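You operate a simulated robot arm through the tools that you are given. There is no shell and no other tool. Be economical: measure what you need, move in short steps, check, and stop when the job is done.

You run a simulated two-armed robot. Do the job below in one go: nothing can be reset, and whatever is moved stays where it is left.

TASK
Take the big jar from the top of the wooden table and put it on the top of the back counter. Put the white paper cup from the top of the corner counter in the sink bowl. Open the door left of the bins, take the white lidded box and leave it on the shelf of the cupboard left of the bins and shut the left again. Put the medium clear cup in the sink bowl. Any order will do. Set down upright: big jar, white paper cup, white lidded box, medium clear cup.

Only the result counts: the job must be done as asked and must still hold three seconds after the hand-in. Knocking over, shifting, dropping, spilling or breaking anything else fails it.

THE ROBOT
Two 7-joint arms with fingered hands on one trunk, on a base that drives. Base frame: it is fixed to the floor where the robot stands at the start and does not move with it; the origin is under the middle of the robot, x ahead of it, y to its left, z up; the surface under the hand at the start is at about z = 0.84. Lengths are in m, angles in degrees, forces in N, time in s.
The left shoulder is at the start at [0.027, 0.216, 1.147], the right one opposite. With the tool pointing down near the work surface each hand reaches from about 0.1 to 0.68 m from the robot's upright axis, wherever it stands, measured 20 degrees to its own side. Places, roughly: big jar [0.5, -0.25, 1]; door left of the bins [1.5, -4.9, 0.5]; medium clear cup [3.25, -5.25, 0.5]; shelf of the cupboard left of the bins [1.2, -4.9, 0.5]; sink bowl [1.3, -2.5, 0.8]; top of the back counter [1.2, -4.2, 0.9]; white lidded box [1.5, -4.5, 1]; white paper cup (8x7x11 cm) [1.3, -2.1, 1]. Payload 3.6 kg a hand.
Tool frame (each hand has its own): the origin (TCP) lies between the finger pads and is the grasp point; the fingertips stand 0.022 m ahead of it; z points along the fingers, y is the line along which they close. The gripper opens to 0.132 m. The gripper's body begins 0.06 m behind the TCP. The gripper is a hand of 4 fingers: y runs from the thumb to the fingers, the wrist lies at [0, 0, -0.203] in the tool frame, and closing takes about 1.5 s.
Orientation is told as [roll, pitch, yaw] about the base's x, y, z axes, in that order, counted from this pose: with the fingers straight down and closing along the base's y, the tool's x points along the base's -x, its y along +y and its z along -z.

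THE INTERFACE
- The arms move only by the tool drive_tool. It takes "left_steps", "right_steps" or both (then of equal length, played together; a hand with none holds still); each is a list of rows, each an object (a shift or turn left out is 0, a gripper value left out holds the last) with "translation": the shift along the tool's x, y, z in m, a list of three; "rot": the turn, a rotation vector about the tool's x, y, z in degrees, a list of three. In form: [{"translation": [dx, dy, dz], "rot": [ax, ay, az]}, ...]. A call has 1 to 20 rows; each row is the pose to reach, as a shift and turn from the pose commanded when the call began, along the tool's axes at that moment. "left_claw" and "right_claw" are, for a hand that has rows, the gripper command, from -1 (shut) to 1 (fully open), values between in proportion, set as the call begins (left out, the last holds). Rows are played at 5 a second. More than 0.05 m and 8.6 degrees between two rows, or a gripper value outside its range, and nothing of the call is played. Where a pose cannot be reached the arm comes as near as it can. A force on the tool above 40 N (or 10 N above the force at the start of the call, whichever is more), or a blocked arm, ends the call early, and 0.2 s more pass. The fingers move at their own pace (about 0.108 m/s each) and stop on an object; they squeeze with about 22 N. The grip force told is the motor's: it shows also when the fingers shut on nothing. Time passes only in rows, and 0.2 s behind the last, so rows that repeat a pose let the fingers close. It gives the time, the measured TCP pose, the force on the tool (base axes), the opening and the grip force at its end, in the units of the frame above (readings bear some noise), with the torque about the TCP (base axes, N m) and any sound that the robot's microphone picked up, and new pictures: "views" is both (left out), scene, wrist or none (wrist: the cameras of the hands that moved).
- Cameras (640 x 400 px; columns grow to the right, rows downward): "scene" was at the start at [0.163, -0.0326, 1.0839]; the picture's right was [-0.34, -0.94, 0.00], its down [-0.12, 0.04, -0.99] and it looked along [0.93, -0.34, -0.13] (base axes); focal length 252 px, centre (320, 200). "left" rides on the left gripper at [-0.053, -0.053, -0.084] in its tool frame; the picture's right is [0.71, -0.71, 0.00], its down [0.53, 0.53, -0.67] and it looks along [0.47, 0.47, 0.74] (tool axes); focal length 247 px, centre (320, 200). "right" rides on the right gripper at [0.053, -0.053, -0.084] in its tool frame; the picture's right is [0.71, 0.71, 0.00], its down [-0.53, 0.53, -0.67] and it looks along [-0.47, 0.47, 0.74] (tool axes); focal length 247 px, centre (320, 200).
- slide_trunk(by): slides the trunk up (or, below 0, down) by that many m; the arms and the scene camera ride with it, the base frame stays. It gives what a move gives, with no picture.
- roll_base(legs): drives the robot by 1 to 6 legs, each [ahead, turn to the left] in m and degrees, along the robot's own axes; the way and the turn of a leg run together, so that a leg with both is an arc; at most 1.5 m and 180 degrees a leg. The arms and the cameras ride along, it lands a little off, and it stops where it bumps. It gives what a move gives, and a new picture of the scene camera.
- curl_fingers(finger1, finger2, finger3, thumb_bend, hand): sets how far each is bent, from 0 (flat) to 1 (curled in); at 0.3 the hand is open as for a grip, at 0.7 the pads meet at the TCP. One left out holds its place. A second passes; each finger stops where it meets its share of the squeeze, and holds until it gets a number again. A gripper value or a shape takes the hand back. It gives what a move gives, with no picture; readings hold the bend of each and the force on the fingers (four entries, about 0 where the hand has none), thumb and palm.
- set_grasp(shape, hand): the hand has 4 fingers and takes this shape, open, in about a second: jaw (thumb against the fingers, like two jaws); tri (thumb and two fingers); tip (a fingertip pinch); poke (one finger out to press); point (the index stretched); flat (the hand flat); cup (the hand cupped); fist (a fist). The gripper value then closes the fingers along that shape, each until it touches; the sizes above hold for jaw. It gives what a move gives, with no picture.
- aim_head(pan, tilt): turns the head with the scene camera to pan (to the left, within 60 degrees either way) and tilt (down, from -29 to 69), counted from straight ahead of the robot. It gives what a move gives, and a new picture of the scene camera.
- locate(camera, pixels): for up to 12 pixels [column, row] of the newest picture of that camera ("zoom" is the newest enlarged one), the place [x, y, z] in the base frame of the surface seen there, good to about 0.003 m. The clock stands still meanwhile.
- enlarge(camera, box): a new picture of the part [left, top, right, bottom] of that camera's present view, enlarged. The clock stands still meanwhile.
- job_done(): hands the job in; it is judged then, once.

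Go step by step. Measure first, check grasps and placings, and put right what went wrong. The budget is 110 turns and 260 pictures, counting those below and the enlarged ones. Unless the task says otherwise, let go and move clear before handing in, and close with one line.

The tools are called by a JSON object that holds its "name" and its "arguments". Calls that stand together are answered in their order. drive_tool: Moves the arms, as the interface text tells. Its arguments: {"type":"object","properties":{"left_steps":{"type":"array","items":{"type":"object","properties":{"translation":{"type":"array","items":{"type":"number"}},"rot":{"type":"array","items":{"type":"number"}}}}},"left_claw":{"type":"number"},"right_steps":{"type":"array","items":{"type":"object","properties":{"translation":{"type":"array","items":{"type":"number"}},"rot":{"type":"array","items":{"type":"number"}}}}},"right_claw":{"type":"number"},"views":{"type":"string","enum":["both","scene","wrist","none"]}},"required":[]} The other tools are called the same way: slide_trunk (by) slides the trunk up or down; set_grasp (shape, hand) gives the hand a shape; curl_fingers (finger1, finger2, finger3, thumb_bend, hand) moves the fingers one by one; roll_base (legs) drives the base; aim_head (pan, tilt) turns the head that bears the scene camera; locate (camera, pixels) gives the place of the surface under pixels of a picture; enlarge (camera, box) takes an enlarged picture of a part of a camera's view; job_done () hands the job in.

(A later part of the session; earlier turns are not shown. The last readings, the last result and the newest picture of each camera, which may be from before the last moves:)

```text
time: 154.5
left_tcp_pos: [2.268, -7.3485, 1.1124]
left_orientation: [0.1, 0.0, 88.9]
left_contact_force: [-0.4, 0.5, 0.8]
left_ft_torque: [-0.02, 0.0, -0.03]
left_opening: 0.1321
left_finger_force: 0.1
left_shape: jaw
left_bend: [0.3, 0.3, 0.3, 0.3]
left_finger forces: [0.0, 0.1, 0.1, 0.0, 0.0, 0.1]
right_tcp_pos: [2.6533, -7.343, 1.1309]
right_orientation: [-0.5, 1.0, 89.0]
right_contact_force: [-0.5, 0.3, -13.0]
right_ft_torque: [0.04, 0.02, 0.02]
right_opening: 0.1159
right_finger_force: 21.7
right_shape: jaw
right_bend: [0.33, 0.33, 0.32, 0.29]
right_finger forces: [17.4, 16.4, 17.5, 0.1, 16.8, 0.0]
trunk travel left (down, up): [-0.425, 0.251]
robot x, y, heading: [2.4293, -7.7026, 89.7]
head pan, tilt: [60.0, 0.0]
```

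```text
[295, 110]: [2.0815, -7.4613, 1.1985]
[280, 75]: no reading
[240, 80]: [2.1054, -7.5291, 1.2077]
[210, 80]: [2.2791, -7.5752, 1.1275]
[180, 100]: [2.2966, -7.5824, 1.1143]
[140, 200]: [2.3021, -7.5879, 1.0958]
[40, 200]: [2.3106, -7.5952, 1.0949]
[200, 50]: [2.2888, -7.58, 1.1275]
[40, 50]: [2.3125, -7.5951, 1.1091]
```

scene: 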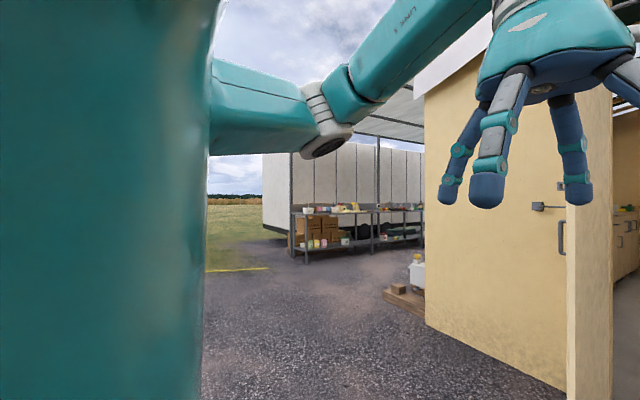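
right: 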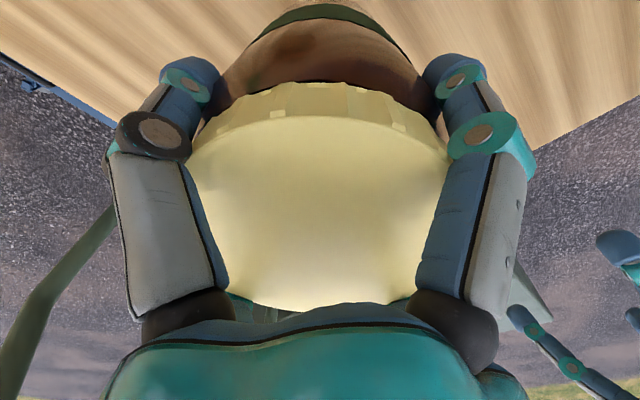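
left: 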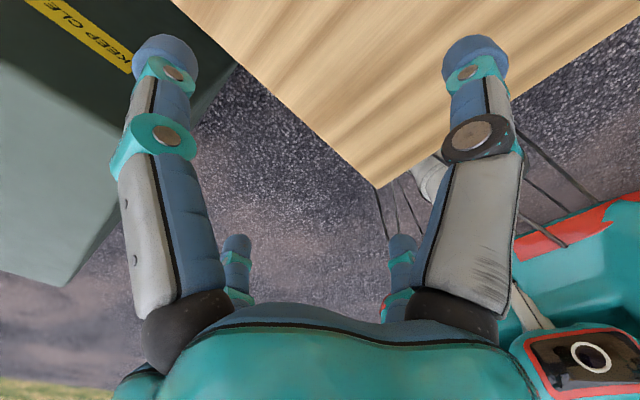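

Elbows span about 2.05–2.88 between leaves at 1.985 and 2.91 – tight. I stretch both hands forward so the elbows tuck in.

{"name": "drive_tool", "arguments": {"right_steps": [{"translation": [-0.03, 0.01, 0]}, {"translation": [-0.06, 0.02, 0]}, {"translation": [-0.09, 0.03, 0]}, {"translation": [-0.12, 0.04, 0]}, {"translation": [-0.15, 0.05, 0]}, {"translation": [-0.18, 0.06, 0]}, {"translation": [-0.2, 0.06, 0]}, {"translation": [-0.2, 0.06, 0]}], "left_steps": [{"translation": [-0.03, 0, 0]}, {"translation": [-0.06, 0, 0]}, {"translation": [-0.09, 0, 0]}, {"translation": [-0.12, 0, 0]}, {"translation": [-0.15, 0, 0]}, {"translation": [-0.18, 0, 0]}, {"translation": [-0.2, 0, 0]}, {"translation": [-0.2, 0, 0]}], "views": "none"}}

{"name": "aim_head", "arguments": {"pan": -60, "tilt": 0}}

{"name": "aim_head", "arguments": {"pan": 60, "tilt": 0}}

```text
time: 156.3
left_tcp_pos: [2.2727, -7.1482, 1.1124]
left_orientation: [0.1, -0.1, 89.1]
left_contact_force: [-0.3, -0.3, -0.2]
left_ft_torque: [-0.03, -0.01, 0.05]
left_opening: 0.1323
left_finger_force: 0.0
left_shape: jaw
left_bend: [0.3, 0.3, 0.3, 0.3]
left_finger forces: [0.1, 0.0, 0.0, 0.0, 0.1, 0.0]
right_tcp_pos: [2.6006, -7.1431, 1.1279]
right_orientation: [-0.6, 0.9, 89.2]
right_contact_force: [-0.1, -0.2, -14.8]
right_ft_torque: [0.04, 0.02, -0.01]
right_opening: 0.1158
right_finger_force: 22.3
right_shape: jaw
right_bend: [0.33, 0.33, 0.32, 0.29]
right_finger forces: [16.8, 16.4, 17.3, 0.0, 16.5, 0.0]
trunk travel left (down, up): [-0.425, 0.251]
robot x, y, heading: [2.4224, -7.7055, 89.7]
head pan, tilt: [60.0, 0.0]
```

```text
time: 158.3
left_tcp_pos: [2.2743, -7.1465, 1.1128]
left_orientation: [0.0, -0.1, 89.1]
left_contact_force: [-0.2, -0.1, 0.3]
left_ft_torque: [-0.01, -0.04, 0.0]
left_opening: 0.1318
left_finger_force: 0.1
left_shape: jaw
left_bend: [0.3, 0.3, 0.3, 0.3]
left_finger forces: [0.0, 0.1, 0.1, 0.0, 0.1, 0.0]
right_tcp_pos: [2.6006, -7.1423, 1.1277]
right_orientation: [-0.5, 0.9, 89.1]
right_contact_force: [0.2, 0.1, -14.1]
right_ft_torque: [0.01, 0.06, -0.01]
right_opening: 0.1159
right_finger_force: 22.1
right_shape: jaw
right_bend: [0.33, 0.33, 0.32, 0.29]
right_finger forces: [16.8, 16.4, 17.4, 0.1, 16.4, 0.1]
trunk travel left (down, up): [-0.425, 0.251]
robot x, y, heading: [2.4249, -7.7033, 90.1]
head pan, tilt: [-60.0, 0.0]
```

scene: 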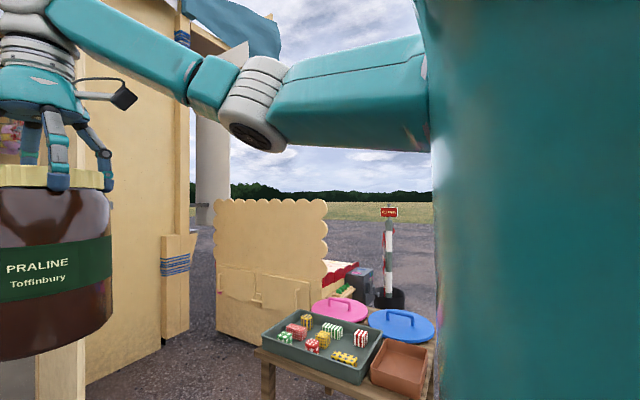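

```text
time: 160.3
left_tcp_pos: [2.272, -7.1486, 1.113]
left_orientation: [0.1, -0.1, 89.0]
left_contact_force: [0.3, 0.4, 0.7]
left_ft_torque: [0.02, 0.0, -0.03]
left_opening: 0.1323
left_finger_force: 0.1
left_shape: jaw
left_bend: [0.3, 0.3, 0.3, 0.3]
left_finger forces: [0.0, 0.0, 0.0, 0.0, 0.1, 0.0]
right_tcp_pos: [2.6005, -7.1426, 1.1282]
right_orientation: [-0.5, 0.8, 89.0]
right_contact_force: [-0.2, -0.1, -13.0]
right_ft_torque: [0.04, 0.03, 0.02]
right_opening: 0.116
right_finger_force: 21.4
right_shape: jaw
right_bend: [0.33, 0.33, 0.32, 0.29]
right_finger forces: [16.7, 16.4, 17.4, 0.0, 16.4, 0.1]
trunk travel left (down, up): [-0.425, 0.251]
robot x, y, heading: [2.423, -7.7038, 89.8]
head pan, tilt: [60.0, 0.0]
```

scene: 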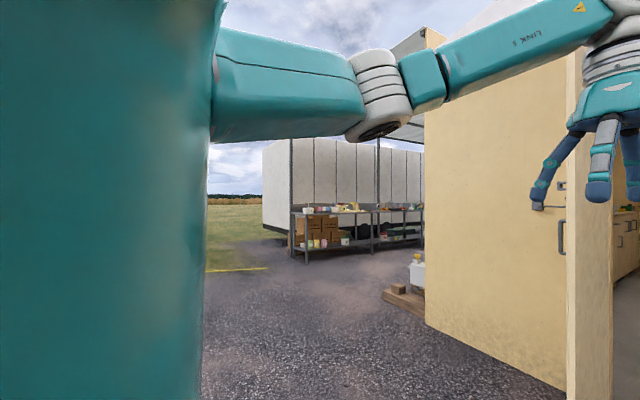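

Elbows are now nearer in. I check one and drive into the doorway.

{"name": "locate", "arguments": {"camera": "scene", "pixels": [[380, 130], [350, 125], [400, 90]]}}

{"name": "aim_head", "arguments": {"pan": 0, "tilt": 15}}

{"name": "roll_base", "arguments": {"legs": [[0.8, -1]]}}

```text
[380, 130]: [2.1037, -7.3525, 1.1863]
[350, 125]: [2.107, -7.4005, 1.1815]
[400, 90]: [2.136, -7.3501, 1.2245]
```

```text
time: 161.6
left_tcp_pos: [2.2732, -7.1463, 1.1126]
left_orientation: [0.1, -0.2, 89.1]
left_contact_force: [0.4, -0.2, 0.0]
left_ft_torque: [-0.01, 0.0, 0.01]
left_opening: 0.1319
left_finger_force: 0.0
left_shape: jaw
left_bend: [0.3, 0.3, 0.3, 0.3]
left_finger forces: [0.0, 0.0, 0.0, 0.0, 0.0, 0.0]
right_tcp_pos: [2.6011, -7.1425, 1.1271]
right_orientation: [-0.5, 0.9, 88.9]
right_contact_force: [0.2, -0.5, -13.7]
right_ft_torque: [0.04, 0.05, -0.01]
right_opening: 0.116
right_finger_force: 22.3
right_shape: jaw
right_bend: [0.33, 0.33, 0.32, 0.29]
right_finger forces: [16.8, 16.5, 17.5, 0.0, 16.4, 0.1]
trunk travel left (down, up): [-0.425, 0.251]
robot x, y, heading: [2.4271, -7.7074, 89.8]
head pan, tilt: [0.0, 15.0]
```

scene: 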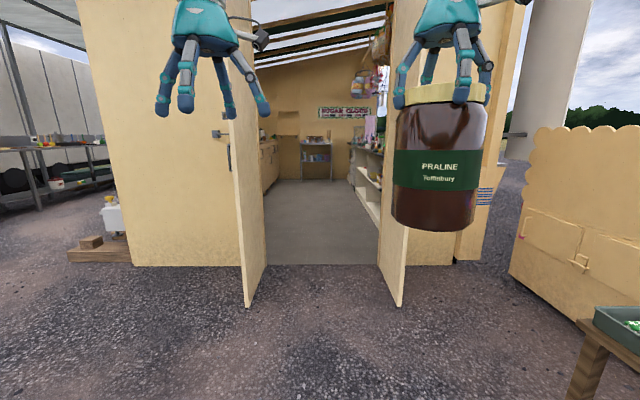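

```text
time: 165.8
left_tcp_pos: [2.2875, -6.3674, 1.1128]
left_orientation: [0.2, 0.0, 88.3]
left_contact_force: [0.1, -0.2, 0.2]
left_ft_torque: [0.0, 0.01, -0.01]
left_opening: 0.1322
left_finger_force: 0.1
left_shape: jaw
left_bend: [0.3, 0.3, 0.3, 0.3]
left_finger forces: [0.0, 0.0, 0.1, 0.1, 0.0, 0.0]
right_tcp_pos: [2.6164, -6.3663, 1.1263]
right_orientation: [-0.5, 0.9, 88.3]
right_contact_force: [0.1, 0.8, -14.0]
right_ft_torque: [0.04, 0.0, -0.03]
right_opening: 0.1159
right_finger_force: 21.8
right_shape: jaw
right_bend: [0.33, 0.33, 0.32, 0.29]
right_finger forces: [16.7, 16.4, 17.5, 0.0, 16.4, 0.0]
trunk travel left (down, up): [-0.425, 0.251]
robot x, y, heading: [2.4325, -6.9268, 89.0]
head pan, tilt: [0.0, 15.0]
```

scene: 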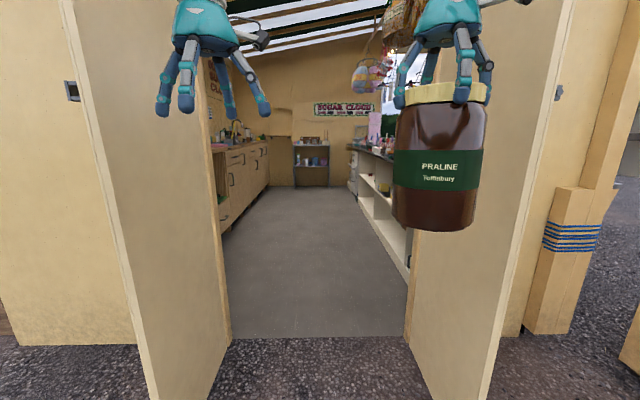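

{"name": "locate", "arguments": {"camera": "scene", "pixels": [[310, 310], [310, 345], [230, 320], [408, 320], [160, 370], [480, 370], [240, 165], [260, 180], [220, 160], [395, 240], [225, 215], [310, 160]]}}

{"name": "enlarge", "arguments": {"camera": "scene", "box": [190, 80, 430, 230]}}

```text
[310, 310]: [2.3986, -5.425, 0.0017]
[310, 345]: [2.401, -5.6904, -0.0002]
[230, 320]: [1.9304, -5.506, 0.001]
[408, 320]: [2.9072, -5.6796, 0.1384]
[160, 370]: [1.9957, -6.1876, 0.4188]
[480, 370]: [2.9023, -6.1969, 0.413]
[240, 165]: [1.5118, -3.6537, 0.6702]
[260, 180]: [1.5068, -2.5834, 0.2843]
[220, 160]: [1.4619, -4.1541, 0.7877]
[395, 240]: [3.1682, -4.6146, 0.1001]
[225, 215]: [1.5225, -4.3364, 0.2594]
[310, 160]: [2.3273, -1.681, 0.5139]
```

```text
2.67 times, centred on (310, 155) of scene
```

zoom: 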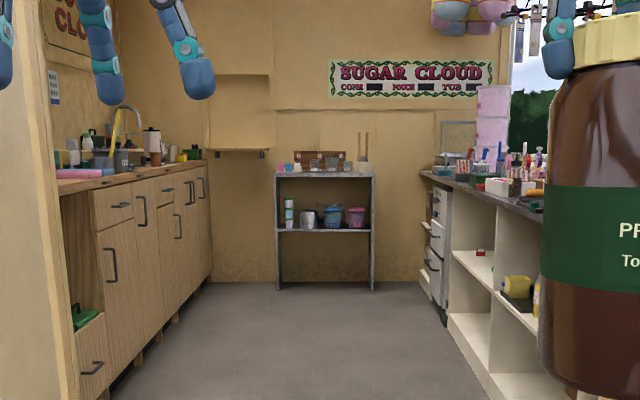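

Flat floor and a clear aisle (x 1.5–3.1). I drive in.

{"name": "roll_base", "arguments": {"legs": [[0.9, 0], [0.9, 0]]}}

{"name": "aim_head", "arguments": {"pan": 50, "tilt": 15}}

{"name": "aim_head", "arguments": {"pan": -50, "tilt": 20}}

```text
time: 174.9
left_tcp_pos: [2.3349, -4.5545, 1.1133]
left_orientation: [0.1, 0.0, 87.8]
left_contact_force: [-0.3, 0.9, -0.2]
left_ft_torque: [-0.01, 0.03, 0.01]
left_opening: 0.132
left_finger_force: 0.0
left_shape: jaw
left_bend: [0.3, 0.3, 0.3, 0.3]
left_finger forces: [0.1, 0.0, 0.0, 0.0, 0.0, 0.1]
right_tcp_pos: [2.663, -4.5551, 1.1276]
right_orientation: [-0.5, 1.0, 87.7]
right_contact_force: [0.3, 0.7, -13.3]
right_ft_torque: [0.0, 0.07, 0.03]
right_opening: 0.1157
right_finger_force: 22.2
right_shape: jaw
right_bend: [0.33, 0.33, 0.32, 0.29]
right_finger forces: [16.7, 16.4, 17.4, 0.0, 16.3, 0.0]
trunk travel left (down, up): [-0.425, 0.251]
robot x, y, heading: [2.4739, -5.1139, 88.5]
head pan, tilt: [0.0, 15.0]
```

scene: 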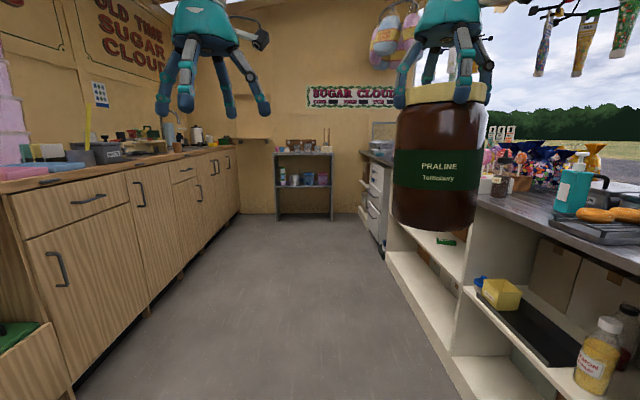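

```text
time: 176.1
left_tcp_pos: [2.3346, -4.5534, 1.1142]
left_orientation: [0.1, -0.1, 87.8]
left_contact_force: [0.5, 0.6, -0.8]
left_ft_torque: [-0.01, 0.0, 0.0]
left_opening: 0.1321
left_finger_force: 0.0
left_shape: jaw
left_bend: [0.3, 0.3, 0.3, 0.3]
left_finger forces: [0.1, 0.1, 0.0, 0.0, 0.0, 0.0]
right_tcp_pos: [2.663, -4.556, 1.128]
right_orientation: [-0.6, 0.8, 87.6]
right_contact_force: [-0.3, 0.2, -13.4]
right_ft_torque: [0.03, 0.06, -0.03]
right_opening: 0.1159
right_finger_force: 22.1
right_shape: jaw
right_bend: [0.33, 0.33, 0.32, 0.29]
right_finger forces: [16.7, 16.5, 17.4, 0.0, 16.3, 0.0]
trunk travel left (down, up): [-0.425, 0.251]
robot x, y, heading: [2.4761, -5.1146, 88.9]
head pan, tilt: [50.0, 15.0]
```

scene: 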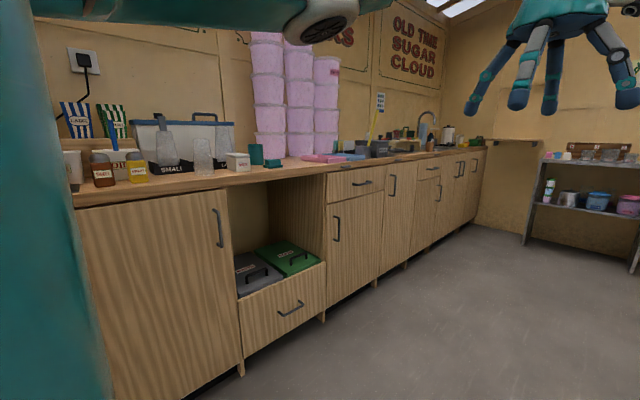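

```text
time: 177.9
left_tcp_pos: [2.3346, -4.5552, 1.1139]
left_orientation: [0.1, -0.1, 87.9]
left_contact_force: [0.9, 0.0, 0.0]
left_ft_torque: [0.0, -0.03, 0.04]
left_opening: 0.132
left_finger_force: 0.0
left_shape: jaw
left_bend: [0.3, 0.3, 0.3, 0.3]
left_finger forces: [0.0, 0.1, 0.0, 0.0, 0.0, 0.0]
right_tcp_pos: [2.6625, -4.5566, 1.1282]
right_orientation: [-0.7, 0.9, 87.7]
right_contact_force: [0.7, 0.1, -14.8]
right_ft_torque: [0.03, 0.01, -0.03]
right_opening: 0.1159
right_finger_force: 22.7
right_shape: jaw
right_bend: [0.33, 0.33, 0.32, 0.29]
right_finger forces: [16.7, 16.3, 17.4, 0.1, 16.3, 0.0]
trunk travel left (down, up): [-0.425, 0.251]
robot x, y, heading: [2.4796, -5.1133, 88.5]
head pan, tilt: [-50.0, 20.0]
```

scene: 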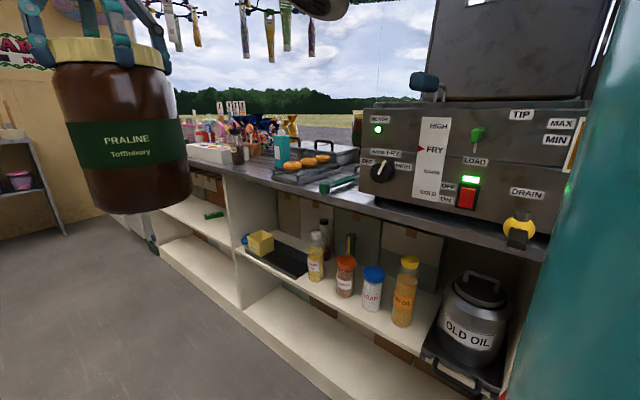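

The bins are the niche with black/green lids; the cupboard door left of them has its handle on the right (px 217,225). I retract the jar a little and turn to face the west counter.

{"name": "drive_tool", "arguments": {"right_steps": [{"translation": [0.04, 0, 0]}, {"translation": [0.08, 0, 0]}, {"translation": [0.12, 0, 0]}, {"translation": [0.15, 0, 0]}, {"translation": [0.15, 0, 0]}], "left_steps": [{"translation": [0.04, 0, 0]}, {"translation": [0.08, 0, 0]}, {"translation": [0.12, 0, 0]}, {"translation": [0.15, 0, 0]}, {"translation": [0.15, 0, 0]}], "views": "none"}}

{"name": "roll_base", "arguments": {"legs": [[0.3, 30]]}}

{"name": "roll_base", "arguments": {"legs": [[0.15, 30]]}}

{"name": "aim_head", "arguments": {"pan": 20, "tilt": 15}}

```text
time: 179.1
left_tcp_pos: [2.3295, -4.7026, 1.1162]
left_orientation: [0.1, -0.2, 87.9]
left_contact_force: [-0.5, -0.2, -0.6]
left_ft_torque: [0.01, 0.01, 0.0]
left_opening: 0.1321
left_finger_force: 0.1
left_shape: jaw
left_bend: [0.3, 0.3, 0.3, 0.3]
left_finger forces: [0.0, 0.0, 0.0, 0.0, 0.0, 0.0]
right_tcp_pos: [2.6571, -4.7075, 1.1313]
right_orientation: [-0.6, 1.0, 87.7]
right_contact_force: [-0.3, -1.0, -13.9]
right_ft_torque: [0.04, 0.03, -0.02]
right_opening: 0.1158
right_finger_force: 22.4
right_shape: jaw
right_bend: [0.33, 0.33, 0.32, 0.29]
right_finger forces: [16.6, 16.2, 17.4, 0.1, 15.9, 0.0]
trunk travel left (down, up): [-0.425, 0.251]
robot x, y, heading: [2.4773, -5.1134, 88.9]
head pan, tilt: [-50.0, 20.0]
```

```text
time: 181.1
left_tcp_pos: [2.0777, -4.5437, 1.114]
left_orientation: [0.0, 0.1, 117.2]
left_contact_force: [-0.7, -0.1, 0.0]
left_ft_torque: [0.04, -0.05, 0.02]
left_opening: 0.132
left_finger_force: 0.1
left_shape: jaw
left_bend: [0.3, 0.3, 0.3, 0.3]
left_finger forces: [0.1, 0.0, 0.0, 0.0, 0.0, 0.0]
right_tcp_pos: [2.3636, -4.3871, 1.1303]
right_orientation: [-0.6, 1.0, 117.2]
right_contact_force: [-1.1, -0.1, -13.8]
right_ft_torque: [-0.04, 0.14, -0.02]
right_opening: 0.1161
right_finger_force: 22.2
right_shape: jaw
right_bend: [0.33, 0.33, 0.32, 0.29]
right_finger forces: [16.2, 17.3, 17.6, 0.1, 16.2, 0.1]
trunk travel left (down, up): [-0.425, 0.251]
robot x, y, heading: [2.4226, -4.8231, 117.9]
head pan, tilt: [-50.0, 20.0]
```

scene: 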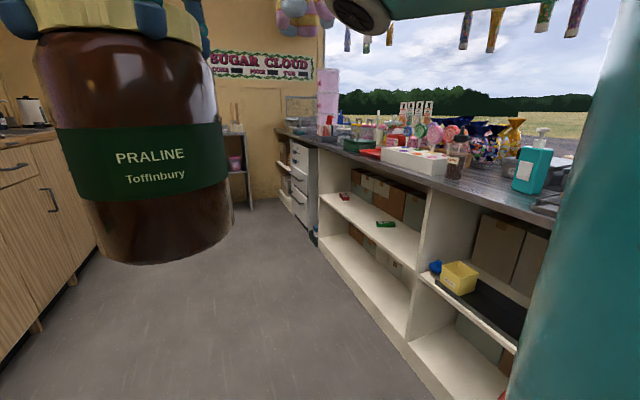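

```text
time: 183.0
left_tcp_pos: [1.8827, -4.6432, 1.1153]
left_orientation: [-0.1, 0.0, 147.2]
left_contact_force: [-1.1, -0.2, -0.3]
left_ft_torque: [0.04, -0.02, 0.03]
left_opening: 0.1319
left_finger_force: 0.0
left_shape: jaw
left_bend: [0.3, 0.3, 0.3, 0.3]
left_finger forces: [0.0, 0.1, 0.1, 0.1, 0.0, 0.0]
right_tcp_pos: [2.0523, -4.3664, 1.1319]
right_orientation: [-0.6, 0.9, 147.1]
right_contact_force: [-0.9, -0.7, -14.2]
right_ft_torque: [-0.07, 0.11, -0.02]
right_opening: 0.1161
right_finger_force: 22.5
right_shape: jaw
right_bend: [0.33, 0.33, 0.32, 0.29]
right_finger forces: [16.1, 16.9, 17.6, 0.0, 16.4, 0.0]
trunk travel left (down, up): [-0.425, 0.251]
robot x, y, heading: [2.3331, -4.6928, 147.5]
head pan, tilt: [-50.0, 20.0]
```

scene: 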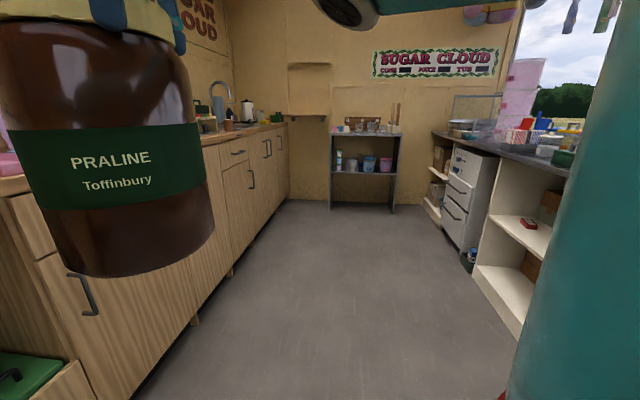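

```text
time: 184.4
left_tcp_pos: [1.8844, -4.6427, 1.1155]
left_orientation: [0.1, -0.1, 147.2]
left_contact_force: [0.1, -0.8, -0.4]
left_ft_torque: [0.01, 0.02, -0.03]
left_opening: 0.132
left_finger_force: 0.0
left_shape: jaw
left_bend: [0.3, 0.3, 0.3, 0.3]
left_finger forces: [0.1, 0.0, 0.1, 0.1, 0.1, 0.1]
right_tcp_pos: [2.0541, -4.3646, 1.1314]
right_orientation: [-0.5, 1.0, 147.1]
right_contact_force: [0.3, 0.6, -14.4]
right_ft_torque: [-0.01, 0.03, 0.02]
right_opening: 0.1157
right_finger_force: 21.5
right_shape: jaw
right_bend: [0.33, 0.33, 0.32, 0.29]
right_finger forces: [17.2, 16.3, 18.4, 0.0, 16.7, 0.0]
trunk travel left (down, up): [-0.425, 0.251]
robot x, y, heading: [2.3328, -4.6971, 147.6]
head pan, tilt: [20.0, 15.0]
```

scene: 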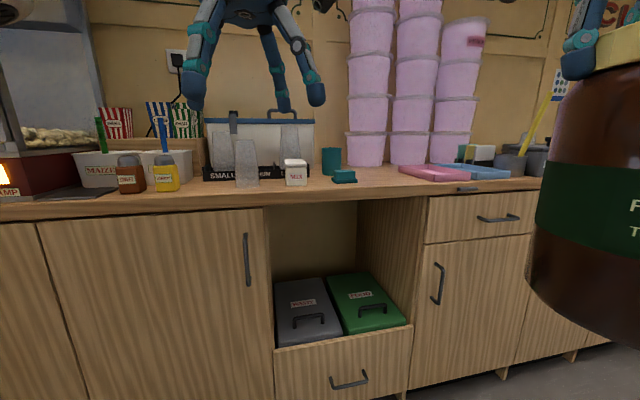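

I measure the counter: white box, neighbours and free spots for the jar.

{"name": "locate", "arguments": {"camera": "scene", "pixels": [[295, 165], [295, 185], [307, 180], [283, 180], [345, 177], [357, 182], [380, 185], [380, 165], [400, 175], [405, 190], [246, 258], [388, 168]]}}

{"name": "enlarge", "arguments": {"camera": "scene", "box": [200, 110, 440, 260]}}

```text
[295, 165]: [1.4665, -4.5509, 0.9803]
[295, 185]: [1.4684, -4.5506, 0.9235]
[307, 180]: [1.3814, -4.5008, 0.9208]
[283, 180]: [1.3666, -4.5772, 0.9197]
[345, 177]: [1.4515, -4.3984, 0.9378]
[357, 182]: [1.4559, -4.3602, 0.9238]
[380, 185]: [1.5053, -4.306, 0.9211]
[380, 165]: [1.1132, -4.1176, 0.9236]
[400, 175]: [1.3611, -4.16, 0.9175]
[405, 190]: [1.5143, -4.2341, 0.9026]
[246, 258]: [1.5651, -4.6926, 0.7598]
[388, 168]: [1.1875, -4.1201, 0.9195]
```

```text
2.67 times, centred on (320, 185) of scene
```

zoom: 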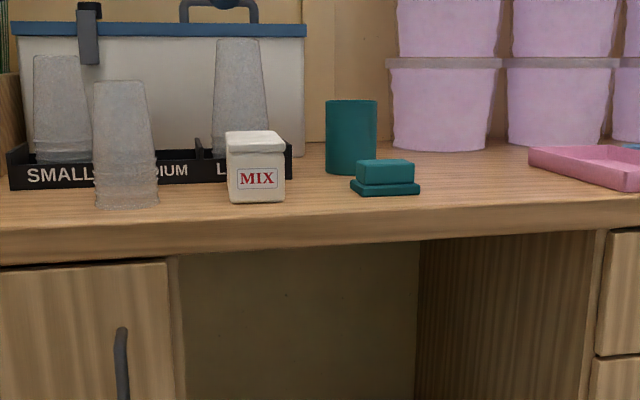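

{"name": "locate", "arguments": {"camera": "zoom", "pixels": [[530, 150], [533, 162], [610, 188], [440, 148], [555, 143], [417, 190], [355, 190], [376, 120], [470, 170], [480, 225], [500, 170], [285, 170]]}}

{"name": "roll_base", "arguments": {"legs": [[0.05, 30]]}}

{"name": "aim_head", "arguments": {"pan": -5, "tilt": 25}}

```text
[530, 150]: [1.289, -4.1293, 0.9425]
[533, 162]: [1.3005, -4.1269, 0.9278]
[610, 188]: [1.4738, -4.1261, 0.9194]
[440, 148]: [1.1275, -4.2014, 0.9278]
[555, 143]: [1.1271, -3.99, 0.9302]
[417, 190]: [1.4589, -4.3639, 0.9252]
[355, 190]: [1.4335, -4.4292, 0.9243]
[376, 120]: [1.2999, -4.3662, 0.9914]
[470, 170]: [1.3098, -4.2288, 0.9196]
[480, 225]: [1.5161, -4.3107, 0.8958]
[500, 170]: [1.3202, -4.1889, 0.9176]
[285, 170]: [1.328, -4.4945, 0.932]
```

```text
time: 186.4
left_tcp_pos: [1.8698, -4.8587, 1.1161]
left_orientation: [0.1, -0.1, 177.3]
left_contact_force: [0.6, -1.0, -0.4]
left_ft_torque: [-0.01, 0.01, -0.02]
left_opening: 0.132
left_finger_force: 0.1
left_shape: jaw
left_bend: [0.3, 0.3, 0.3, 0.3]
left_finger forces: [0.0, 0.0, 0.1, 0.1, 0.0, 0.1]
right_tcp_pos: [1.878, -4.5317, 1.1312]
right_orientation: [-0.5, 0.9, 177.3]
right_contact_force: [1.3, -0.5, -14.3]
right_ft_torque: [-0.04, 0.02, -0.04]
right_opening: 0.1158
right_finger_force: 21.6
right_shape: jaw
right_bend: [0.33, 0.33, 0.32, 0.29]
right_finger forces: [16.6, 16.1, 18.1, 0.0, 16.7, 0.0]
trunk travel left (down, up): [-0.425, 0.251]
robot x, y, heading: [2.2842, -4.6512, 177.4]
head pan, tilt: [20.0, 15.0]
```

scene: 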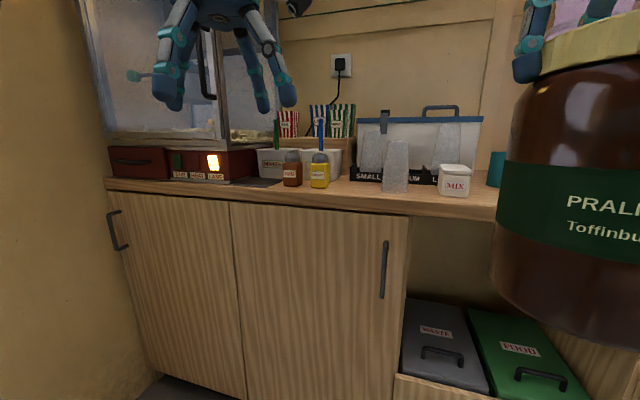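

```text
time: 187.2
left_tcp_pos: [1.8699, -4.8566, 1.117]
left_orientation: [0.1, -0.1, 177.2]
left_contact_force: [0.0, 0.8, 0.7]
left_ft_torque: [0.01, -0.03, 0.0]
left_opening: 0.132
left_finger_force: 0.1
left_shape: jaw
left_bend: [0.3, 0.3, 0.3, 0.3]
left_finger forces: [0.0, 0.0, 0.0, 0.0, 0.1, 0.0]
right_tcp_pos: [1.8791, -4.5314, 1.1312]
right_orientation: [-0.5, 1.0, 177.1]
right_contact_force: [0.1, 0.4, -14.6]
right_ft_torque: [-0.01, 0.04, 0.03]
right_opening: 0.1157
right_finger_force: 22.7
right_shape: jaw
right_bend: [0.33, 0.33, 0.32, 0.29]
right_finger forces: [17.0, 16.2, 18.0, 0.0, 16.8, 0.0]
trunk travel left (down, up): [-0.425, 0.251]
robot x, y, heading: [2.2826, -4.6564, 176.9]
head pan, tilt: [-5.0, 25.0]
```

scene: 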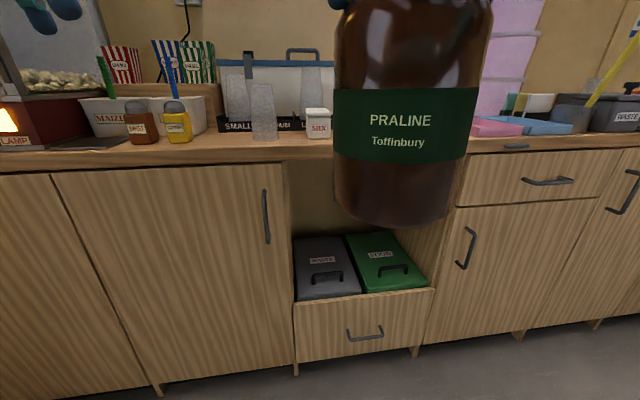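

Jar bottom is at about 0.937, just above the counter (0.92). I raise both hands 0.08 m, then move closer to the free spot at about [1.39,-4.245].

{"name": "drive_tool", "arguments": {"right_steps": [{"translation": [0, 0, -0.03]}, {"translation": [0, 0, -0.06]}, {"translation": [0, 0, -0.08]}, {"translation": [0, 0, -0.08]}], "left_steps": [{"translation": [0.03, 0, -0.03]}, {"translation": [0.06, 0, -0.06]}, {"translation": [0.08, 0, -0.08]}, {"translation": [0.08, 0, -0.08]}], "views": "none"}}

{"name": "roll_base", "arguments": {"legs": [[0, -27]]}}

{"name": "roll_base", "arguments": {"legs": [[0.36, 0]]}}

{"name": "roll_base", "arguments": {"legs": [[0, 20]]}}

{"name": "aim_head", "arguments": {"pan": -20, "tilt": 30}}

```text
time: 188.4
left_tcp_pos: [1.9533, -4.8227, 1.1995]
left_orientation: [0.4, -0.1, 176.9]
left_contact_force: [-1.1, -0.1, -0.2]
left_ft_torque: [-0.05, 0.01, 0.01]
left_opening: 0.1322
left_finger_force: 0.2
left_shape: jaw
left_bend: [0.3, 0.3, 0.3, 0.3]
left_finger forces: [0.0, 0.1, 0.0, 0.0, 0.0, 0.0]
right_tcp_pos: [1.8791, -4.4927, 1.2094]
right_orientation: [-0.2, 1.1, 176.5]
right_contact_force: [-0.9, -2.3, -14.6]
right_ft_torque: [-0.39, 0.02, -0.01]
right_opening: 0.1156
right_finger_force: 22.2
right_shape: jaw
right_bend: [0.33, 0.33, 0.32, 0.29]
right_finger forces: [17.0, 17.5, 18.5, 0.1, 15.8, 0.0]
trunk travel left (down, up): [-0.425, 0.251]
robot x, y, heading: [2.2849, -4.6562, 176.9]
head pan, tilt: [-5.0, 25.0]
stopped in row 4 (left hand): the arm was blocked; the commanded pose is now the measured one
```

```text
time: 190.3
left_tcp_pos: [1.9072, -4.6618, 1.1971]
left_orientation: [0.1, 0.0, 149.5]
left_contact_force: [0.3, -0.1, -0.2]
left_ft_torque: [0.0, -0.03, 0.01]
left_opening: 0.132
left_finger_force: 0.1
left_shape: jaw
left_bend: [0.3, 0.3, 0.3, 0.3]
left_finger forces: [0.0, 0.0, 0.0, 0.0, 0.1, 0.0]
right_tcp_pos: [1.9949, -4.3345, 1.2119]
right_orientation: [-0.4, 1.0, 149.4]
right_contact_force: [0.5, 0.3, -13.9]
right_ft_torque: [-0.01, 0.08, 0.0]
right_opening: 0.1157
right_finger_force: 21.7
right_shape: jaw
right_bend: [0.33, 0.33, 0.32, 0.29]
right_finger forces: [16.5, 16.3, 18.2, 0.0, 16.5, 0.0]
trunk travel left (down, up): [-0.425, 0.251]
robot x, y, heading: [2.2727, -4.6752, 148.9]
head pan, tilt: [-5.0, 25.0]
```

scene: 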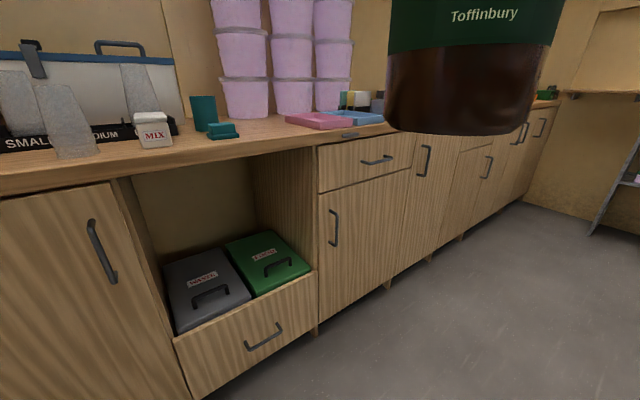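

```text
time: 192.6
left_tcp_pos: [1.5947, -4.4747, 1.1988]
left_orientation: [0.2, -0.1, 149.5]
left_contact_force: [-0.1, -0.2, -0.4]
left_ft_torque: [-0.02, -0.01, 0.0]
left_opening: 0.1321
left_finger_force: 0.0
left_shape: jaw
left_bend: [0.3, 0.3, 0.3, 0.3]
left_finger forces: [0.1, 0.0, 0.0, 0.0, 0.0, 0.0]
right_tcp_pos: [1.683, -4.1479, 1.2112]
right_orientation: [-0.6, 1.0, 149.4]
right_contact_force: [-0.9, -0.4, -14.3]
right_ft_torque: [0.02, 0.02, 0.02]
right_opening: 0.1155
right_finger_force: 21.9
right_shape: jaw
right_bend: [0.33, 0.33, 0.32, 0.29]
right_finger forces: [17.1, 16.9, 18.6, 0.1, 16.3, 0.0]
trunk travel left (down, up): [-0.425, 0.251]
robot x, y, heading: [1.9653, -4.4887, 149.0]
head pan, tilt: [-5.0, 25.0]
```

scene: 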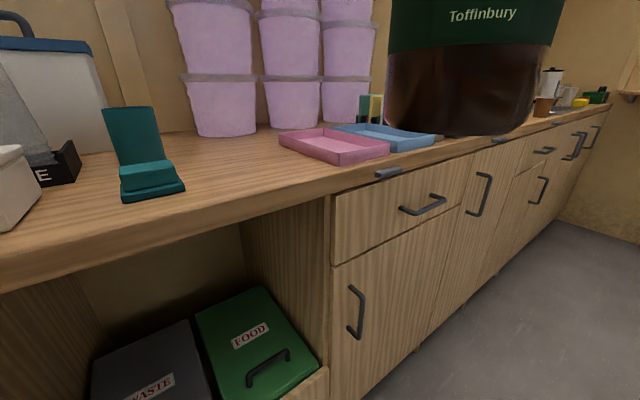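

```text
time: 194.1
left_tcp_pos: [1.6095, -4.6002, 1.1989]
left_orientation: [0.1, -0.1, 169.4]
left_contact_force: [-0.5, -0.1, -0.1]
left_ft_torque: [0.0, 0.01, 0.01]
left_opening: 0.1317
left_finger_force: 0.1
left_shape: jaw
left_bend: [0.3, 0.3, 0.3, 0.3]
left_finger forces: [0.0, 0.0, 0.0, 0.1, 0.1, 0.0]
right_tcp_pos: [1.5809, -4.2633, 1.2133]
right_orientation: [-0.5, 1.0, 169.3]
right_contact_force: [-0.3, 0.6, -13.8]
right_ft_torque: [-0.01, 0.01, 0.03]
right_opening: 0.1156
right_finger_force: 21.8
right_shape: jaw
right_bend: [0.33, 0.33, 0.32, 0.29]
right_finger forces: [16.9, 16.8, 18.4, 0.1, 16.2, 0.0]
trunk travel left (down, up): [-0.425, 0.251]
robot x, y, heading: [1.9634, -4.4724, 169.1]
head pan, tilt: [-5.0, 25.0]
```

scene: 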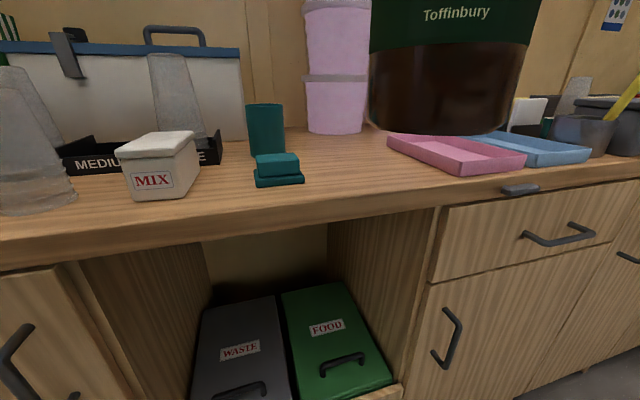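

```text
time: 194.9
left_tcp_pos: [1.6107, -4.5993, 1.2002]
left_orientation: [0.1, -0.1, 169.4]
left_contact_force: [0.5, 0.6, 0.1]
left_ft_torque: [0.03, 0.03, 0.01]
left_opening: 0.132
left_finger_force: 0.0
left_shape: jaw
left_bend: [0.3, 0.3, 0.3, 0.3]
left_finger forces: [0.1, 0.0, 0.0, 0.1, 0.0, 0.0]
right_tcp_pos: [1.582, -4.2625, 1.2123]
right_orientation: [-0.6, 1.0, 169.3]
right_contact_force: [-0.4, 0.6, -13.6]
right_ft_torque: [0.01, 0.0, 0.01]
right_opening: 0.1155
right_finger_force: 21.5
right_shape: jaw
right_bend: [0.33, 0.33, 0.32, 0.29]
right_finger forces: [16.8, 15.8, 18.5, 0.1, 17.0, 0.0]
trunk travel left (down, up): [-0.425, 0.251]
robot x, y, heading: [1.9639, -4.4701, 168.9]
head pan, tilt: [-20.0, 30.0]
```

scene: 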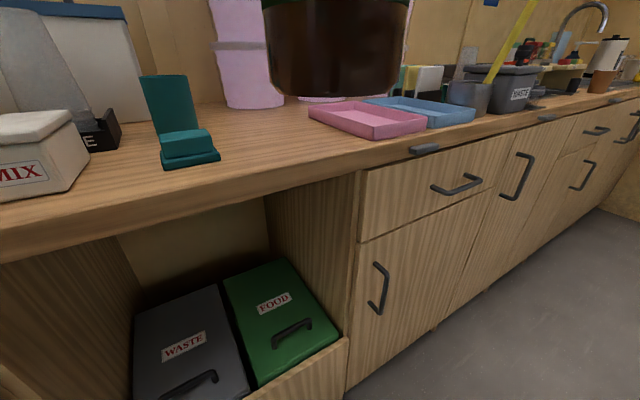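

{"name": "locate", "arguments": {"camera": "scene", "pixels": [[308, 112], [370, 138], [220, 158], [335, 60], [335, 95], [270, 60], [408, 60], [270, 130], [260, 105], [300, 170], [238, 105]]}}

```text
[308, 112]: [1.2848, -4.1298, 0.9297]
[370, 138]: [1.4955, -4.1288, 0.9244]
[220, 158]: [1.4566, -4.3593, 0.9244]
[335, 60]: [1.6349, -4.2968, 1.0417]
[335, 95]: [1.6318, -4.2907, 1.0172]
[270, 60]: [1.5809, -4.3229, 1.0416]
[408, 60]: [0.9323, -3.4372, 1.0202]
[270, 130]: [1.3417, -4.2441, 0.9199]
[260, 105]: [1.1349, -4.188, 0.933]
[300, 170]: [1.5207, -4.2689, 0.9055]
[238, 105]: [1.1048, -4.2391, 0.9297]
```

Free gap is y -4.36…-4.13. I carry the jar to about [1.37,-4.245] and lower most of the way.

{"name": "drive_tool", "arguments": {"right_steps": [{"translation": [-0.04, 0.004, 0]}, {"translation": [-0.08, 0.008, 0]}, {"translation": [-0.12, 0.012, 0]}, {"translation": [-0.16, 0.016, 0]}, {"translation": [-0.2, 0.02, 0]}, {"translation": [-0.21, 0.021, 0.02]}, {"translation": [-0.21, 0.021, 0.045]}, {"translation": [-0.21, 0.021, 0.065]}, {"translation": [-0.21, 0.021, 0.065]}], "views": "scene"}}

```text
time: 196.9
left_tcp_pos: [1.6099, -4.6002, 1.2013]
left_orientation: [0.0, -0.2, 169.4]
left_contact_force: [0.2, -0.2, -0.8]
left_ft_torque: [-0.01, 0.01, -0.01]
left_opening: 0.132
left_finger_force: 0.1
left_shape: jaw
left_bend: [0.3, 0.3, 0.3, 0.3]
left_finger forces: [0.0, 0.1, 0.0, 0.0, 0.1, 0.0]
right_tcp_pos: [1.397, -4.2394, 1.1439]
right_orientation: [-0.4, 0.9, 169.3]
right_contact_force: [0.3, 0.0, -14.2]
right_ft_torque: [0.01, 0.05, 0.0]
right_opening: 0.1155
right_finger_force: 21.5
right_shape: jaw
right_bend: [0.33, 0.33, 0.32, 0.29]
right_finger forces: [16.4, 17.2, 18.7, 0.1, 16.2, 0.0]
right hand out of reach, approached as far as the arm can: row 5, 6, 7, 8, 9
trunk travel left (down, up): [-0.425, 0.251]
robot x, y, heading: [1.9618, -4.4704, 169.2]
head pan, tilt: [-20.0, 30.0]
```

scene: 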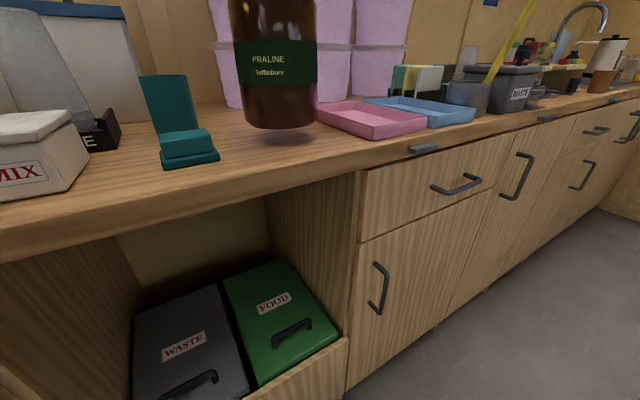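

The jar hangs over the free spot at [1.397,-4.239]; I lower gently until it touches.

{"name": "drive_tool", "arguments": {"right_steps": [{"translation": [0, 0, 0.008]}, {"translation": [0, 0, 0.014]}, {"translation": [0, 0, 0.019]}, {"translation": [0, 0, 0.023]}, {"translation": [0, 0, 0.026]}, {"translation": [0, 0, 0.029]}], "views": "scene"}}

```text
time: 198.3
left_tcp_pos: [1.6102, -4.6017, 1.1999]
left_orientation: [-0.1, -0.1, 169.4]
left_contact_force: [0.9, 0.1, -0.4]
left_ft_torque: [-0.01, 0.03, -0.04]
left_opening: 0.1322
left_finger_force: 0.0
left_shape: jaw
left_bend: [0.3, 0.3, 0.3, 0.3]
left_finger forces: [0.0, 0.0, 0.0, 0.1, 0.1, 0.0]
right_tcp_pos: [1.3906, -4.2414, 1.1181]
right_orientation: [-0.6, 1.0, 169.3]
right_contact_force: [0.2, 0.4, -11.8]
right_ft_torque: [-0.04, 0.0, 0.0]
right_opening: 0.1153
right_finger_force: 22.2
right_shape: jaw
right_bend: [0.33, 0.33, 0.32, 0.29]
right_finger forces: [16.5, 17.2, 18.4, 0.0, 16.1, 0.0]
right hand out of reach, approached as far as the arm can: row 3, 4, 5, 6
trunk travel left (down, up): [-0.425, 0.251]
robot x, y, heading: [1.9648, -4.4695, 168.9]
head pan, tilt: [-20.0, 30.0]
```

scene: 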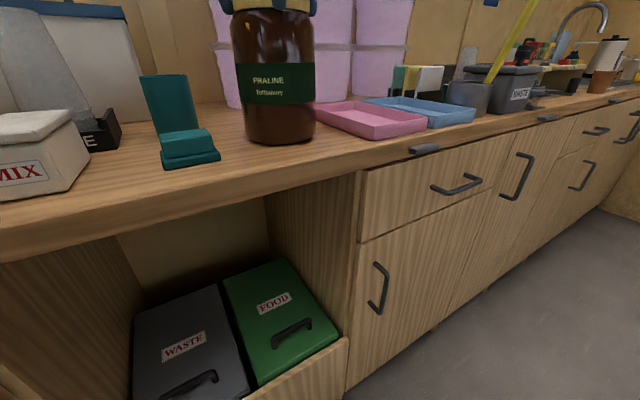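

{"name": "drive_tool", "arguments": {"right_steps": [{"translation": [0.004, 0, 0.003]}, {"translation": [0.006, 0, 0.005]}, {"translation": [0.006, 0, 0.005]}], "views": "none"}}

{"name": "drive_tool", "arguments": {"right_steps": [{"translation": [0, 0, 0]}, {}, {}, {}, {}, {}], "right_claw": 1, "views": "both"}}

```text
time: 199.1
left_tcp_pos: [1.6127, -4.6005, 1.2009]
left_orientation: [0.1, -0.4, 169.4]
left_contact_force: [-0.1, 1.1, 0.5]
left_ft_torque: [0.01, 0.03, 0.0]
left_opening: 0.1321
left_finger_force: 0.0
left_shape: jaw
left_bend: [0.3, 0.3, 0.3, 0.3]
left_finger forces: [0.1, 0.0, 0.0, 0.0, 0.1, 0.0]
right_tcp_pos: [1.3948, -4.2466, 1.1143]
right_orientation: [-0.4, 1.5, 169.6]
right_contact_force: [4.5, 2.5, 11.9]
right_ft_torque: [0.22, 0.54, 0.01]
right_opening: 0.1153
right_finger_force: 21.9
right_shape: jaw
right_bend: [0.33, 0.33, 0.32, 0.29]
right_finger forces: [17.4, 16.0, 17.2, 0.0, 16.3, 0.0]
right hand out of reach, approached as far as the arm can: row 1, 2
trunk travel left (down, up): [-0.425, 0.251]
robot x, y, heading: [1.9604, -4.4694, 168.9]
head pan, tilt: [-20.0, 30.0]
```

```text
time: 200.5
left_tcp_pos: [1.6108, -4.6007, 1.2006]
left_orientation: [0.0, -0.2, 169.5]
left_contact_force: [0.1, -0.2, 0.4]
left_ft_torque: [-0.03, -0.02, 0.0]
left_opening: 0.132
left_finger_force: 0.0
left_shape: jaw
left_bend: [0.3, 0.3, 0.3, 0.3]
left_finger forces: [0.0, 0.0, 0.1, 0.0, 0.0, 0.0]
right_tcp_pos: [1.3926, -4.2468, 1.1119]
right_orientation: [-0.5, 1.7, 169.6]
right_contact_force: [-0.2, 0.1, -1.3]
right_ft_torque: [0.01, 0.04, -0.01]
right_opening: 0.1318
right_finger_force: 0.1
right_shape: jaw
right_bend: [0.3, 0.3, 0.3, 0.3]
right_finger forces: [0.1, 0.1, 0.1, 0.0, 0.0, 0.0]
trunk travel left (down, up): [-0.425, 0.251]
robot x, y, heading: [1.9609, -4.4678, 169.0]
head pan, tilt: [-20.0, 30.0]
```

scene: 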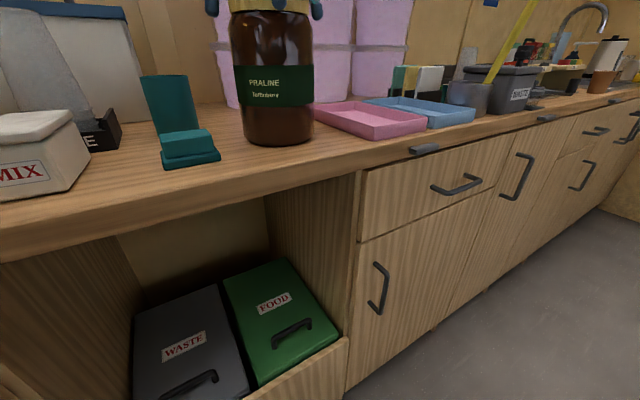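
right: 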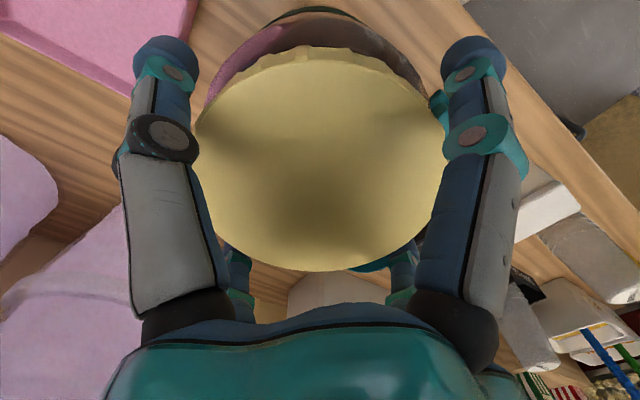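

The jar stands freely. I lift the hand clear and retract.

{"name": "drive_tool", "arguments": {"right_steps": [{"translation": [0, 0, -0.03]}, {"translation": [0, 0, -0.07]}, {"translation": [0, 0, -0.11]}, {"translation": [0.04, 0, -0.12]}, {"translation": [0.08, 0, -0.12]}, {"translation": [0.12, 0, -0.12]}, {"translation": [0.16, 0, -0.12]}, {"translation": [0.2, 0, -0.12]}], "views": "none"}}

{"name": "roll_base", "arguments": {"legs": [[-0.25, 0]]}}

{"name": "aim_head", "arguments": {"pan": 15, "tilt": 25}}

```text
time: 202.5
left_tcp_pos: [1.6124, -4.6005, 1.2017]
left_orientation: [0.1, -0.1, 169.4]
left_contact_force: [0.4, 0.6, 0.8]
left_ft_torque: [-0.07, 0.04, 0.01]
left_opening: 0.1321
left_finger_force: 0.0
left_shape: jaw
left_bend: [0.3, 0.3, 0.3, 0.3]
left_finger forces: [0.1, 0.0, 0.1, 0.0, 0.0, 0.0]
right_tcp_pos: [1.5563, -4.2632, 1.2654]
right_orientation: [6.5, 1.1, 160.1]
right_contact_force: [0.0, 0.8, 0.1]
right_ft_torque: [-0.07, 0.06, -0.02]
right_opening: 0.132
right_finger_force: 0.1
right_shape: jaw
right_bend: [0.3, 0.3, 0.3, 0.3]
right_finger forces: [0.0, 0.0, 0.0, 0.0, 0.1, 0.1]
right hand out of reach, approached as far as the arm can: row 2, 3, 4, 5, 6
trunk travel left (down, up): [-0.425, 0.251]
robot x, y, heading: [1.963, -4.4694, 169.1]
head pan, tilt: [-20.0, 30.0]
stopped in row 8 (right hand): the arm was blocked; the commanded pose is now the measured one
```

```text
time: 204.3
left_tcp_pos: [1.8611, -4.6492, 1.2006]
left_orientation: [0.1, -0.2, 169.2]
left_contact_force: [0.7, -0.5, 0.4]
left_ft_torque: [-0.02, 0.02, 0.02]
left_opening: 0.1319
left_finger_force: 0.1
left_shape: jaw
left_bend: [0.3, 0.3, 0.3, 0.3]
left_finger forces: [0.0, 0.0, 0.1, 0.1, 0.0, 0.1]
right_tcp_pos: [1.8073, -4.3108, 1.2651]
right_orientation: [6.2, 1.3, 160.1]
right_contact_force: [0.3, -0.3, 1.4]
right_ft_torque: [0.03, 0.04, 0.0]
right_opening: 0.132
right_finger_force: 0.1
right_shape: jaw
right_bend: [0.3, 0.3, 0.3, 0.3]
right_finger forces: [0.0, 0.1, 0.0, 0.0, 0.1, 0.2]
trunk travel left (down, up): [-0.425, 0.251]
robot x, y, heading: [2.2122, -4.5194, 168.9]
head pan, tilt: [-20.0, 30.0]
```

scene: 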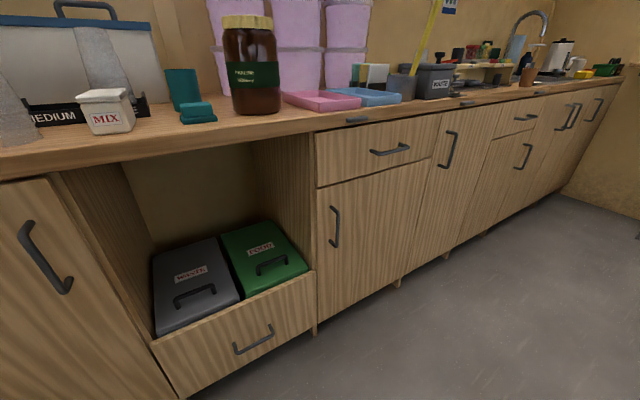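

```text
time: 205.3
left_tcp_pos: [1.859, -4.6485, 1.2008]
left_orientation: [0.0, -0.2, 169.1]
left_contact_force: [0.0, 0.3, 0.3]
left_ft_torque: [0.0, 0.02, 0.0]
left_opening: 0.132
left_finger_force: 0.2
left_shape: jaw
left_bend: [0.3, 0.3, 0.3, 0.3]
left_finger forces: [0.0, 0.1, 0.0, 0.0, 0.0, 0.0]
right_tcp_pos: [1.8055, -4.3113, 1.2648]
right_orientation: [6.3, 1.1, 160.0]
right_contact_force: [-0.4, -0.3, -0.1]
right_ft_torque: [0.0, 0.02, 0.0]
right_opening: 0.1318
right_finger_force: 0.1
right_shape: jaw
right_bend: [0.3, 0.3, 0.3, 0.3]
right_finger forces: [0.0, 0.1, 0.0, 0.0, 0.0, 0.1]
trunk travel left (down, up): [-0.425, 0.251]
robot x, y, heading: [2.2103, -4.5179, 169.0]
head pan, tilt: [15.0, 25.0]
```

scene: 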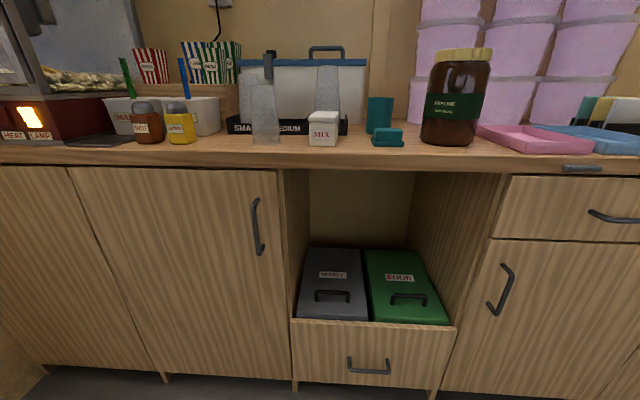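

The jar stands well. I measure the door, handle and box now.

{"name": "locate", "arguments": {"camera": "scene", "pixels": [[255, 205], [257, 228], [262, 250], [250, 228], [75, 175], [281, 175], [281, 370], [152, 365], [322, 118], [323, 140], [310, 130], [337, 130]]}}

{"name": "enlarge", "arguments": {"camera": "scene", "box": [200, 80, 360, 280]}}

```text
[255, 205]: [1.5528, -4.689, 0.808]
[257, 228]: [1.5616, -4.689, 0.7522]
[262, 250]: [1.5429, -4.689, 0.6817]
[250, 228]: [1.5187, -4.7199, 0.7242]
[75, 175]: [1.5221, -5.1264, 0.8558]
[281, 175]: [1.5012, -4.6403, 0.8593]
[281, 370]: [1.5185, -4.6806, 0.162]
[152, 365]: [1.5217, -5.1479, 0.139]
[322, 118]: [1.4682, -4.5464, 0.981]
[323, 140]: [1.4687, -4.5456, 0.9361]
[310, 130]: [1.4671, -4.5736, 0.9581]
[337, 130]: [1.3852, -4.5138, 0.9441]
```

```text
2.00 times, centred on (280, 180) of scene
```

zoom: 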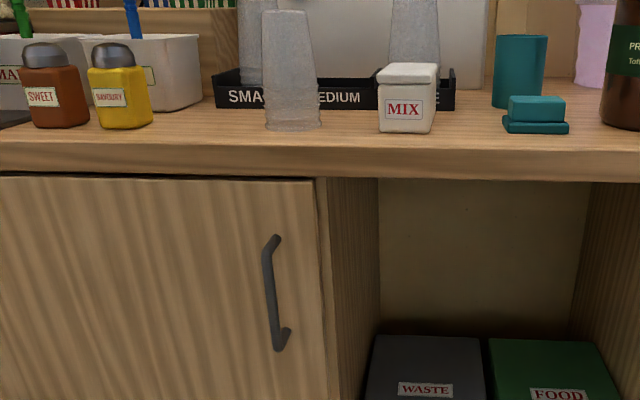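

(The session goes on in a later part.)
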